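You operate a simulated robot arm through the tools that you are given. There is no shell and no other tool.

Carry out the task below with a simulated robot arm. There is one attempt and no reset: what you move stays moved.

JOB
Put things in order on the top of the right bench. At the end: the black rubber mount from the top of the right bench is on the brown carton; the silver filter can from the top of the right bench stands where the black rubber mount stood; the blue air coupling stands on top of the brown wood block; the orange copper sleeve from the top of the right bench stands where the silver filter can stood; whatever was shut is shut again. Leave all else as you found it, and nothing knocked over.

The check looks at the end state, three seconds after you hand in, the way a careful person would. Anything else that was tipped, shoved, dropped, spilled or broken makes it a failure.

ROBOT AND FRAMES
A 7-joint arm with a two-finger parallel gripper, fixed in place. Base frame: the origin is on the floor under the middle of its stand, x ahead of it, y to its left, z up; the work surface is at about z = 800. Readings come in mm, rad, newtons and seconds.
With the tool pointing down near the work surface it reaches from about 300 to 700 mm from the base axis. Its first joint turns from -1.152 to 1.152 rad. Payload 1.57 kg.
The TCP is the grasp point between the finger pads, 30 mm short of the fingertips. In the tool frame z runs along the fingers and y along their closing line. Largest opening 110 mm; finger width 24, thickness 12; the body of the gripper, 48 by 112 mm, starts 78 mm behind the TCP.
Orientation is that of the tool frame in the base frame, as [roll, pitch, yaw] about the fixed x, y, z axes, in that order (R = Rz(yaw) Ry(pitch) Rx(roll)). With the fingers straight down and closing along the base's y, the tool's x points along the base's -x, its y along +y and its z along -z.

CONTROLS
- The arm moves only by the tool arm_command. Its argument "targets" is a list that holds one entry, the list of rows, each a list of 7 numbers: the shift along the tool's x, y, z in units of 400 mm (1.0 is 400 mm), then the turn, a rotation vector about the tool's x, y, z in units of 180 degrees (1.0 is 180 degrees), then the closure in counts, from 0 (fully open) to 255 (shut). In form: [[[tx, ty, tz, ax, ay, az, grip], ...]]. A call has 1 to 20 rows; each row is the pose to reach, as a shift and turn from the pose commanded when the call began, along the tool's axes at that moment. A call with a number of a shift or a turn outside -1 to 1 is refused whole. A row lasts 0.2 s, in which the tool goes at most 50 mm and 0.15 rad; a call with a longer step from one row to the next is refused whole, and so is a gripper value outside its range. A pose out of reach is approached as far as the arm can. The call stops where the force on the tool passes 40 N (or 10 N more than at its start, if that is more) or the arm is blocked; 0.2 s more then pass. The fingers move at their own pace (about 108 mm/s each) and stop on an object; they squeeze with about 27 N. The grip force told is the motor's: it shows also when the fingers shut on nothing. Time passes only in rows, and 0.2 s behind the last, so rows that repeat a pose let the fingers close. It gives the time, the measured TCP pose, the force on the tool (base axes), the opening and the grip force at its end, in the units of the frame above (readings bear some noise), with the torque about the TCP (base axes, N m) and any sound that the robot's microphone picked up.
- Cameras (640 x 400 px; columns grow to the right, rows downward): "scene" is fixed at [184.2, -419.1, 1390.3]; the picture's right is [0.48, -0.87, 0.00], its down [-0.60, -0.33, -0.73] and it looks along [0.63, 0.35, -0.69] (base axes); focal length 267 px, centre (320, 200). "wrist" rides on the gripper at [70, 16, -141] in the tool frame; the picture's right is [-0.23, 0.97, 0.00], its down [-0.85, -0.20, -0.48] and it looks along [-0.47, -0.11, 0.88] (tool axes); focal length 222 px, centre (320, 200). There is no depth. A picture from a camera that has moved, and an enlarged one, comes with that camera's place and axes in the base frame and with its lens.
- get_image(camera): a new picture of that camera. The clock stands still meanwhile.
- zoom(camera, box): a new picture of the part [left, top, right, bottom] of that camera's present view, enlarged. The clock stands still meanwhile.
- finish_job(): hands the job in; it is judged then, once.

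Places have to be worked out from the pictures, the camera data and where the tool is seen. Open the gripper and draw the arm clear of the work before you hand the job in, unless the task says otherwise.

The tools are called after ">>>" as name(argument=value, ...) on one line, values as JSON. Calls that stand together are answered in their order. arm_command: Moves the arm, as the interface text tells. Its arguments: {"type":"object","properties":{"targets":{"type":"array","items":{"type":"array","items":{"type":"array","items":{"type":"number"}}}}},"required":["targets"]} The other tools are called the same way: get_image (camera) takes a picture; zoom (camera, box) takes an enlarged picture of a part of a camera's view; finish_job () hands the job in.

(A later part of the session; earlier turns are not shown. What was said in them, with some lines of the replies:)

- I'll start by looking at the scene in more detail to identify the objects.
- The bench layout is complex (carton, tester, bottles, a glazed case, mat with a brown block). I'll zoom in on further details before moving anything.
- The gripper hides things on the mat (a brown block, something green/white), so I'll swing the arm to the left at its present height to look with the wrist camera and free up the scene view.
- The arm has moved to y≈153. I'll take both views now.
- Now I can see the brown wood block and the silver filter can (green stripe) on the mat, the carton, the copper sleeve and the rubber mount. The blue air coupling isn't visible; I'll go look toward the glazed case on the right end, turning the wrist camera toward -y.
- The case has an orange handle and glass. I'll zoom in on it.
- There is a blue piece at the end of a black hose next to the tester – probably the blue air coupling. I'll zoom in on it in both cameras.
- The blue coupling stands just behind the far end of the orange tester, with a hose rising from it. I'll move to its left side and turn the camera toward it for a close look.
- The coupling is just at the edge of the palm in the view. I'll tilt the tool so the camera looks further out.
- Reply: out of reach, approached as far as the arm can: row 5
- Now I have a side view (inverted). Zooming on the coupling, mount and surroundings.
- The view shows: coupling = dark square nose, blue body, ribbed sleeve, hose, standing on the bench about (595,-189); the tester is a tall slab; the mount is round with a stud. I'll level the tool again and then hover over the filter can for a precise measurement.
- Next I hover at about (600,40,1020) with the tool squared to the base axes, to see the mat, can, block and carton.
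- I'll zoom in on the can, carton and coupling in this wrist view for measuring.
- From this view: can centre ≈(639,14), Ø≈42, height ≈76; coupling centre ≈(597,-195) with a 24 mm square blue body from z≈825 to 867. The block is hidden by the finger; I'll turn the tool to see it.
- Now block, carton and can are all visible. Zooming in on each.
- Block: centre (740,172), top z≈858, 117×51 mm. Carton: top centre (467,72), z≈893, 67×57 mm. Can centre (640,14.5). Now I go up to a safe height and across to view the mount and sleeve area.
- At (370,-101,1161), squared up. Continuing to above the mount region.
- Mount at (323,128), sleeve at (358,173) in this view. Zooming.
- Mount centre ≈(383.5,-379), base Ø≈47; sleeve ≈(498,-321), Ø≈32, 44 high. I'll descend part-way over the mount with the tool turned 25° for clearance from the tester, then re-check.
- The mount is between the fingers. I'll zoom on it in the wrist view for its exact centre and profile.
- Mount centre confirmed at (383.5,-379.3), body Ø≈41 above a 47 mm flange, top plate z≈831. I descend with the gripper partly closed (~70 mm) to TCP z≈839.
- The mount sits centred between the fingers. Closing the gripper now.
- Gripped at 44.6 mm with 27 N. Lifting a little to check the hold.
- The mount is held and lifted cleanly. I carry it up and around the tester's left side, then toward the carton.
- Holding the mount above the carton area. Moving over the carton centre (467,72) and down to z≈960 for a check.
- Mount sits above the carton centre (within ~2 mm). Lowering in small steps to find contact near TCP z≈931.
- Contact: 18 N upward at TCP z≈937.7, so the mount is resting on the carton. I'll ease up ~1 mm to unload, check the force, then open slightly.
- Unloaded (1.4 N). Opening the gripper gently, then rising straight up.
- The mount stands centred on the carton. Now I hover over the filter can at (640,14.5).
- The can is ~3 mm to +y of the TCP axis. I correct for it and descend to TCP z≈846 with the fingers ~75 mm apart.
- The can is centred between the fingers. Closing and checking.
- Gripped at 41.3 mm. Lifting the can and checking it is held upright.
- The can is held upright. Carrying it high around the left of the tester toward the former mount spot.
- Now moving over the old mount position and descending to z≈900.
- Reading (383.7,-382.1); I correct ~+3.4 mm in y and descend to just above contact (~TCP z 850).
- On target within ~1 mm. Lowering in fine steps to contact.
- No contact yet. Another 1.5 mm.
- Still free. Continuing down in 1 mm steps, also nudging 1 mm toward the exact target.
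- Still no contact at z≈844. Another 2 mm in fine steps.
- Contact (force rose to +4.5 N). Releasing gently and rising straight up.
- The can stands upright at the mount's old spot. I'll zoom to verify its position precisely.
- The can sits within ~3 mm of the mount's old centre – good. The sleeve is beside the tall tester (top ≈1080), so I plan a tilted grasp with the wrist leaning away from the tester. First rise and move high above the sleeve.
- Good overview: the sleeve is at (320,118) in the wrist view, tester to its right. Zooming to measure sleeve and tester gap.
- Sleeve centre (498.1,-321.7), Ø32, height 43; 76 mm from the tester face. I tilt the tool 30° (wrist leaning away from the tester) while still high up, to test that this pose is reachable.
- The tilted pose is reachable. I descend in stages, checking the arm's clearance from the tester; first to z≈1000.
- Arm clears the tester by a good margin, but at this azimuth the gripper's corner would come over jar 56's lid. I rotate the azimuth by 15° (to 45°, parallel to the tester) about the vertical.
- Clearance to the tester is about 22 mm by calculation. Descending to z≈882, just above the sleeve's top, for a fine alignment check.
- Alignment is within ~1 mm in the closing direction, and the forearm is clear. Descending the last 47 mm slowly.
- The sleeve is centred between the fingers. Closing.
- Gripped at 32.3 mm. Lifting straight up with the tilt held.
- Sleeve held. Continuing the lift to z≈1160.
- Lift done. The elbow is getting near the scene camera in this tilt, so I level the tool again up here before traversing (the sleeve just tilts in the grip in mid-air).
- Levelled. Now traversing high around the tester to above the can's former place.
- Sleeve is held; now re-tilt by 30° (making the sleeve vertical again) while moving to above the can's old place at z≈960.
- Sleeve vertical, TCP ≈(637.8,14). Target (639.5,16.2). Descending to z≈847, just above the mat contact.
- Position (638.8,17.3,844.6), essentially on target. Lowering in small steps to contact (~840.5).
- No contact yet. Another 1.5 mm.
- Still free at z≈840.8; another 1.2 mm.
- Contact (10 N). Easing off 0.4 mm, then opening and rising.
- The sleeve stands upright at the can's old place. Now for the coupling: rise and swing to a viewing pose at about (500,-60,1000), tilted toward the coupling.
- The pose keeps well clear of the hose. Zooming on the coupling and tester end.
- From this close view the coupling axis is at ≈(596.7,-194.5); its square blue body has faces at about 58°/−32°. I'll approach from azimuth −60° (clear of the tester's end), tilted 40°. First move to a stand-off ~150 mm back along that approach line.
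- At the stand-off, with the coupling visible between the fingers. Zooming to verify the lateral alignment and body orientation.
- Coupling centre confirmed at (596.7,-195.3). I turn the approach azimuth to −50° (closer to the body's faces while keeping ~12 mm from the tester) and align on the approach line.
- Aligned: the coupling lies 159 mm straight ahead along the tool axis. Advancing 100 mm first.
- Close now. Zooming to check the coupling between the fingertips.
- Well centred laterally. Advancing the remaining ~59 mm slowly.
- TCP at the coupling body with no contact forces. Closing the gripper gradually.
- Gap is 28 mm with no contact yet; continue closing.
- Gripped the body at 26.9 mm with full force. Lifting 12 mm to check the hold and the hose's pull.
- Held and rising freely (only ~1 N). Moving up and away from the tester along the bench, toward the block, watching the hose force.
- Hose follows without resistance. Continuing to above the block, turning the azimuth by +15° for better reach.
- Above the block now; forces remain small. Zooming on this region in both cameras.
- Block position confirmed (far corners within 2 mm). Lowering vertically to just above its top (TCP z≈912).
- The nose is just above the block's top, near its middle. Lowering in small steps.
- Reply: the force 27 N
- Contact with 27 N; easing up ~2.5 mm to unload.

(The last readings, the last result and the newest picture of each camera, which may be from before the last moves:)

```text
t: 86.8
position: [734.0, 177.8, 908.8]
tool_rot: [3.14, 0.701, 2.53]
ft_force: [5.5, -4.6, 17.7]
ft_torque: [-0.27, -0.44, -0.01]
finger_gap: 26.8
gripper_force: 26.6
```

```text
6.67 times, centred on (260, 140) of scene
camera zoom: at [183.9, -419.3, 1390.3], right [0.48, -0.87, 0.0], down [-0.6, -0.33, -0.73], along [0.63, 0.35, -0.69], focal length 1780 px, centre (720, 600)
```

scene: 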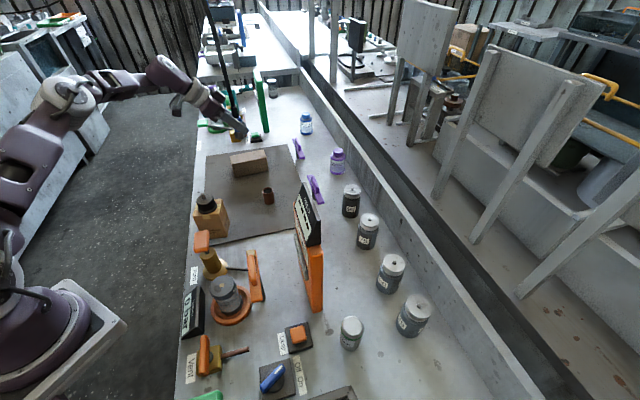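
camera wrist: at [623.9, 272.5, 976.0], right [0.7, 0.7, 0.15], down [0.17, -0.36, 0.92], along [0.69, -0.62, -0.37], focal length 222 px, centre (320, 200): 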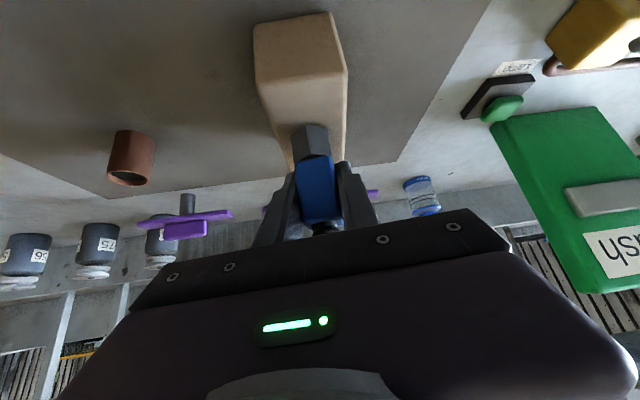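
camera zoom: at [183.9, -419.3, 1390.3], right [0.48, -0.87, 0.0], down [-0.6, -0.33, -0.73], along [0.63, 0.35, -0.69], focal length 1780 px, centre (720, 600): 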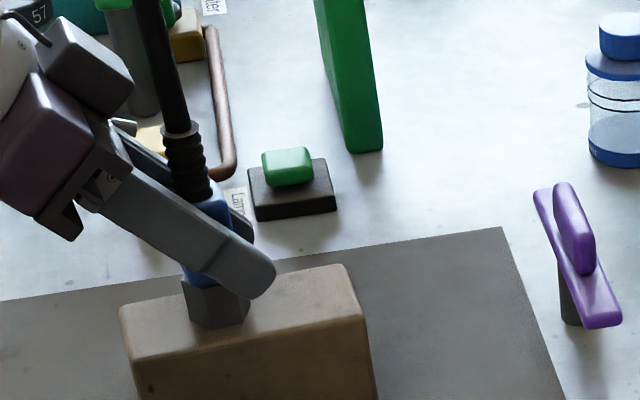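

Still 18 N; the coupling stands on the block. Easing up another 1 mm.

>>> arm_command(targets=[[[-0.0008, 0, -0.001, 0, 0, 0, 255], [-0.0016, 0, -0.0019, 0, 0, 0, 255], [-0.0016, 0, -0.0019, 0, 0, 0, 255]]])

```text
t: 87.6
position: [732.8, 178.5, 910.5]
tool_rot: [-3.139, 0.697, 2.529]
ft_force: [-0.6, -2.4, 5.0]
ft_torque: [-0.14, -0.08, -0.06]
finger_gap: 26.7
gripper_force: 26.8
```

Down to 5 N, flat on the block. Opening the fingers slightly first to see whether it stands by itself.

>>> arm_command(targets=[[[0, 0, 0, 0, 0, 0, 190], [0, 0, 0, 0, 0, 0, 186], [0, 0, 0, 0, 0, 0, 182], [0, 0, 0, 0, 0, 0, 178], [0, 0, 0, 0, 0, 0, 174], [0, 0, 0, 0, 0, 0, 174]]])

>>> zoom(camera="wrist", box=[230, 80, 410, 240])

>>> zoom(camera="scene", box=[220, 110, 300, 170])

```text
t: 89.0
position: [734.4, 178.4, 910.2]
tool_rot: [3.142, 0.701, 2.529]
ft_force: [1.0, 0.5, -0.2]
ft_torque: [-0.02, -0.01, -0.03]
finger_gap: 35.1
gripper_force: 0.1
```

```text
2.50 times, centred on (320, 160) of wrist
camera zoom: at [624.6, 274.0, 973.6], right [0.7, 0.7, 0.15], down [0.17, -0.36, 0.92], along [0.69, -0.62, -0.37], focal length 555 px, centre (320, 300)
```

zoom: 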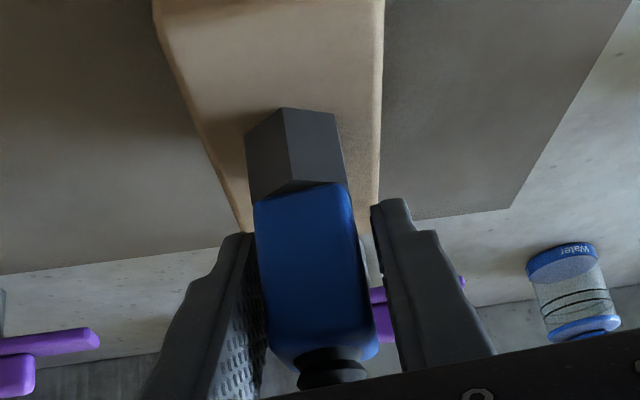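

```text
6.67 times, centred on (260, 140) of scene
camera zoom: at [184.2, -419.1, 1390.3], right [0.48, -0.87, 0.0], down [-0.6, -0.33, -0.73], along [0.63, 0.35, -0.69], focal length 1780 px, centre (720, 600)
```

zoom: 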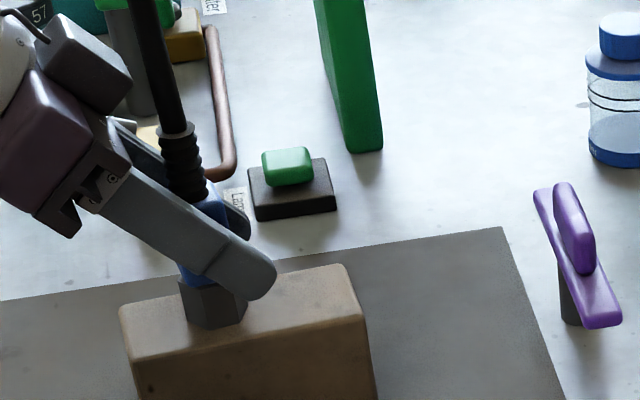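

The coupling stays; opening wider in small steps and re-checking.

>>> arm_command(targets=[[[0, 0, 0, 0, 0, 0, 166], [0, 0, 0, 0, 0, 0, 158], [0, 0, 0, 0, 0, 0, 150], [0, 0, 0, 0, 0, 0, 140], [0, 0, 0, 0, 0, 0, 130], [0, 0, 0, 0, 0, 0, 120], [0, 0, 0, 0, 0, 0, 110], [0, 0, 0, 0, 0, 0, 110]]])

>>> zoom(camera="wrist", box=[230, 80, 410, 240])

>>> zoom(camera="scene", box=[180, 60, 320, 180])

```text
t: 90.8
position: [734.5, 176.6, 910.7]
tool_rot: [-3.141, 0.7, 2.528]
ft_force: [0.3, -0.2, 0.1]
ft_torque: [0.02, -0.01, -0.01]
finger_gap: 62.7
gripper_force: 0.1
```

```text
2.50 times, centred on (320, 160) of wrist
camera zoom: at [624.6, 274.0, 973.5], right [0.7, 0.7, 0.15], down [0.17, -0.36, 0.92], along [0.69, -0.62, -0.37], focal length 555 px, centre (320, 300)
```

zoom: 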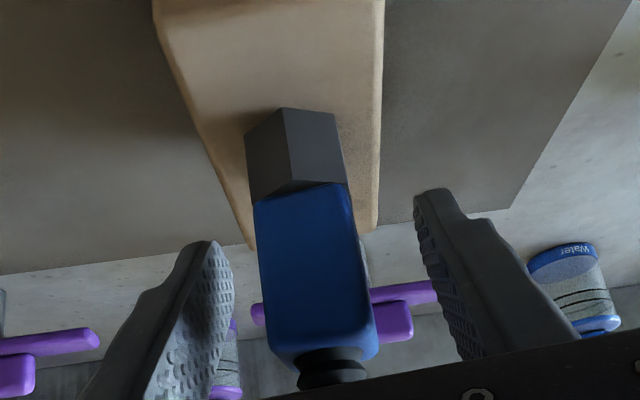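

```text
3.33 times, centred on (250, 120) of scene
camera zoom: at [184.2, -419.1, 1390.3], right [0.48, -0.87, 0.0], down [-0.6, -0.33, -0.73], along [0.63, 0.35, -0.69], focal length 890 px, centre (553, 467)
```

zoom: 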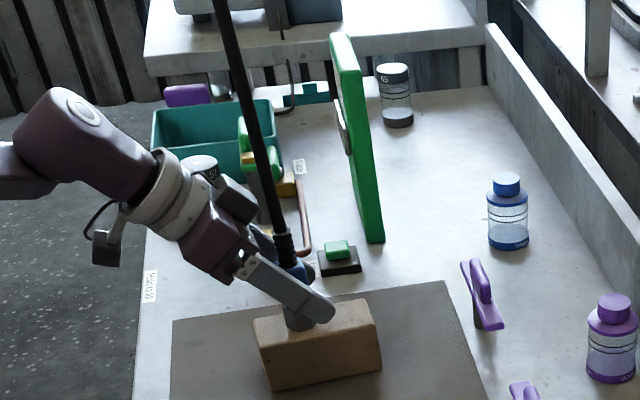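

The coupling stands freely on the block. Backing the gripper out along its own axis.

>>> arm_command(targets=[[[0, 0, -0.04, 0, 0, 0, 110], [0, 0, -0.1, 0, 0, 0, 110], [0, 0, -0.17, 0, 0, 0, 110], [0, 0, -0.25, 0, 0, 0, 110], [0, 0, -0.34, 0, 0, 0, 110], [0, 0, -0.42, 0, 0, 0, 110]]])

>>> get_image(camera="wrist")

>>> get_image(camera="scene")

```text
t: 92.2
position: [643.6, 240.1, 1039.6]
tool_rot: [3.14, 0.701, 2.528]
ft_force: [-0.2, 0.1, 1.0]
ft_torque: [0.02, -0.01, -0.01]
finger_gap: 62.4
gripper_force: 0.0
```

```text
taken
camera wrist: at [533.8, 335.8, 1102.5], right [0.7, 0.7, 0.15], down [0.17, -0.36, 0.92], along [0.69, -0.62, -0.37], focal length 222 px, centre (320, 200)
```

wrist: 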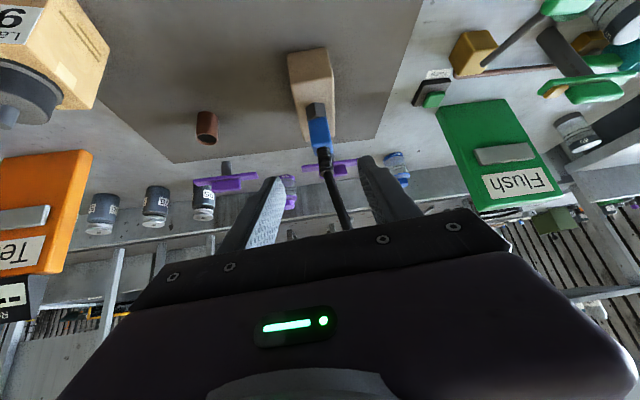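

```text
taken
```

scene: 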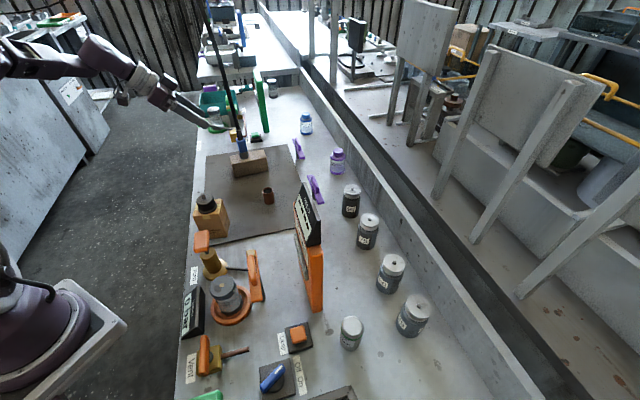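

Gripper is clear. Zooming to verify the coupling, sleeve, mount and can.

>>> zoom(camera="scene", box=[180, 110, 320, 260])

>>> zoom(camera="scene", box=[220, 120, 290, 180])

>>> zoom(camera="scene", box=[160, 200, 480, 400])

```text
2.67 times, centred on (250, 185) of scene
camera zoom: at [184.1, -419.1, 1390.3], right [0.48, -0.87, 0.0], down [-0.6, -0.33, -0.73], along [0.63, 0.35, -0.69], focal length 712 px, centre (507, 240)
```

zoom: 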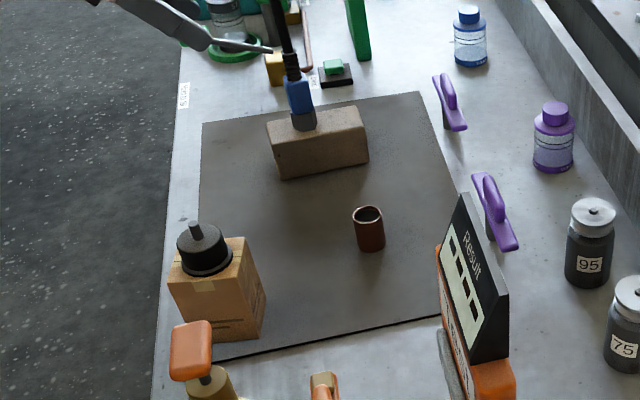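

```text
6.67 times, centred on (255, 150) of scene
camera zoom: at [184.1, -419.1, 1390.3], right [0.48, -0.87, 0.0], down [-0.6, -0.33, -0.73], along [0.63, 0.35, -0.69], focal length 1780 px, centre (753, 533)
```

zoom: 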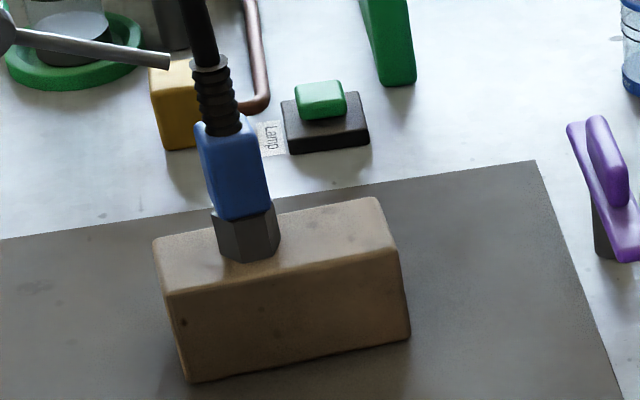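

```text
2.00 times, centred on (320, 300) of scene
camera zoom: at [184.1, -419.1, 1390.3], right [0.48, -0.87, 0.0], down [-0.6, -0.33, -0.73], along [0.63, 0.35, -0.69], focal length 534 px, centre (320, 0)
```

zoom: 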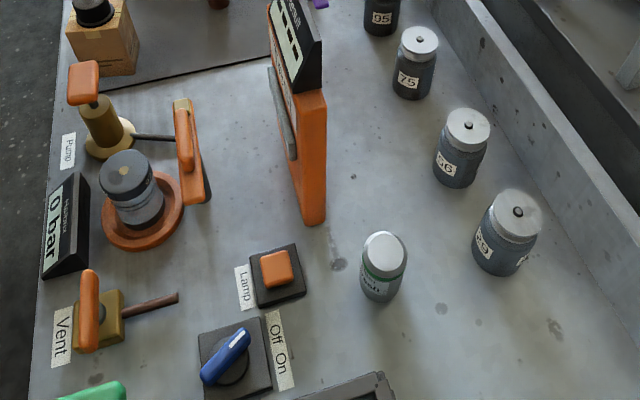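

Everything is in place: coupling upright on the block, sleeve, mount and can standing properly, others unmoved. Now I level the tool and draw the arm back toward its start pose.

>>> arm_command(targets=[[[-0.0115, -0.065, -0.056, 0, 0.037, 0, 110], [-0.023, -0.13, -0.112, 0, 0.074, 0, 110], [-0.0345, -0.195, -0.168, 0, 0.111, 0, 80], [-0.046, -0.26, -0.224, 0, 0.148, 0, 40], [-0.0575, -0.326, -0.28, 0, 0.185, 0, 0], [-0.069, -0.391, -0.336, 0, 0.2222, 0, 0], [-0.069, -0.391, -0.336, 0, 0.2222, 0, 0]]])

>>> get_image(camera="scene")

```text
t: 93.8
position: [502.3, 149.9, 1161.2]
tool_rot: [3.141, -0.001, 2.531]
ft_force: [-0.3, -0.2, -0.4]
ft_torque: [-0.01, 0.03, 0.01]
finger_gap: 109.9
gripper_force: 0.1
```

```text
taken
```

scene: 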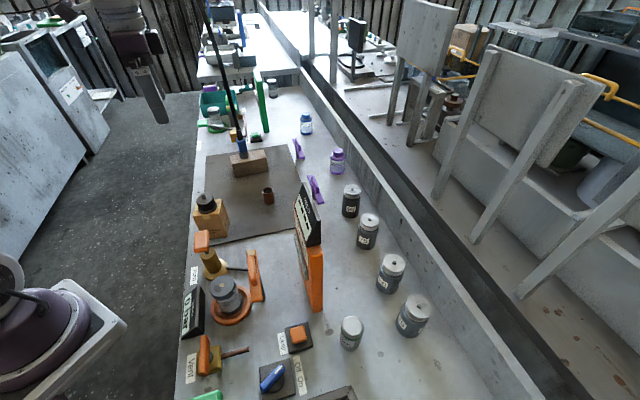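

Arm is back and level. Moving to near the original parking spot.

>>> arm_command(targets=[[[0, -0.107, 0, 0, 0, -0.0325, 0], [0, -0.214, 0, 0, 0, -0.065, 0], [0, -0.32, 0, 0, 0, -0.0975, 0], [0, -0.427, 0, 0, 0, -0.13, 0], [0, -0.534, 0, 0, 0, -0.1625, 0], [0, -0.641, 0, 0, 0, -0.195, 0], [0, -0.641, 0, 0, 0, -0.195, 0], [0, -0.641, 0, 0, 0, -0.195, 0], [0, -0.641, 0, 0, 0, -0.195, 0]]])

>>> get_image(camera="scene")

>>> zoom(camera="scene", box=[180, 110, 320, 260])

>>> get_image(camera="wrist")

```text
t: 95.8
position: [355.6, -59.3, 1159.3]
tool_rot: [-3.141, 0.001, -3.141]
ft_force: [-0.2, 0.6, 0.6]
ft_torque: [0.03, 0.02, 0.0]
finger_gap: 110.0
gripper_force: 0.1
```

```text
taken
```

scene: 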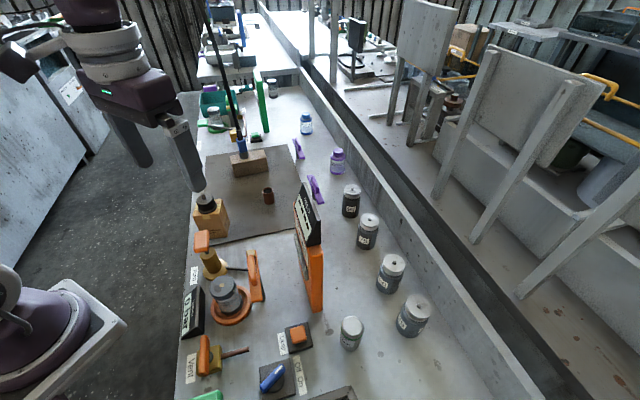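

```text
2.67 times, centred on (250, 185) of scene
camera zoom: at [184.2, -419.1, 1390.3], right [0.48, -0.87, 0.0], down [-0.6, -0.33, -0.73], along [0.63, 0.35, -0.69], focal length 712 px, centre (507, 240)
```

zoom: 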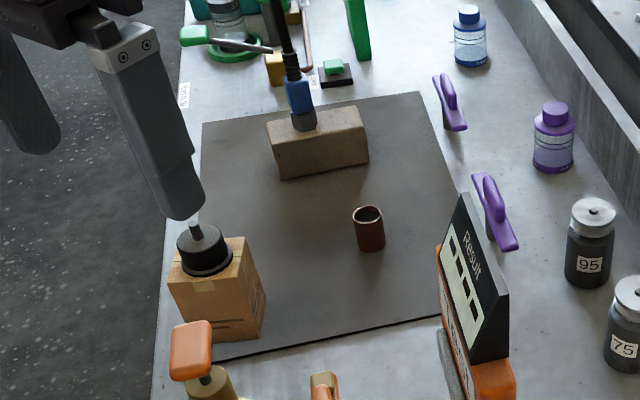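

```text
taken
camera wrist: at [285.2, -44.0, 1300.5], right [0.23, 0.97, 0.0], down [0.85, -0.2, 0.48], along [0.47, -0.11, -0.88], focal length 222 px, centre (320, 200)
```

wrist: 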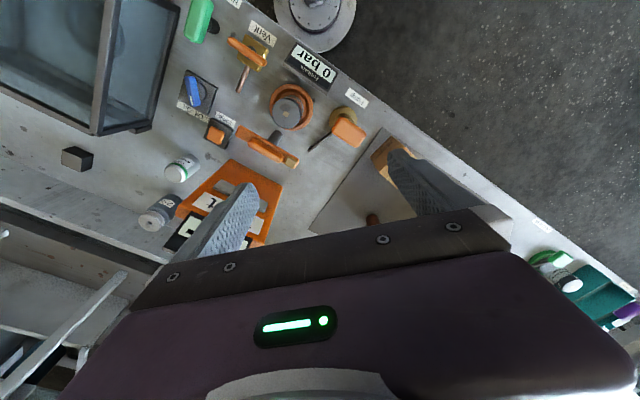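

All items are stable: mount on the carton, filter can at the mount's old place, copper sleeve at the can's old place, coupling upright on the wood block; nothing else disturbed or opened. The gripper is open and the arm is clear, so I hand the job in.

>>> finish_job()

```text
The job is handed in.
```

The job is handed in, and the last pictures before hand-in show all four items standing where you asked. The check's result has not come back to me.

- **Black rubber mount:** it stands on top of the brown carton, close to the centre.
- **Silver filter can:** it stands where the mount stood, about 3 mm off by my measurement.
- **Orange copper sleeve:** it stands where the can stood, within about 2 mm.
- **Blue air coupling:** it stands upright near the middle of the brown wood block, with its hose still attached.

I did not need to open anything, so whatever was shut was left shut. In the final pictures nothing was knocked over, and the carton, wood block and jars look unmoved. The gripper is open and the arm is parked clear of the bench.
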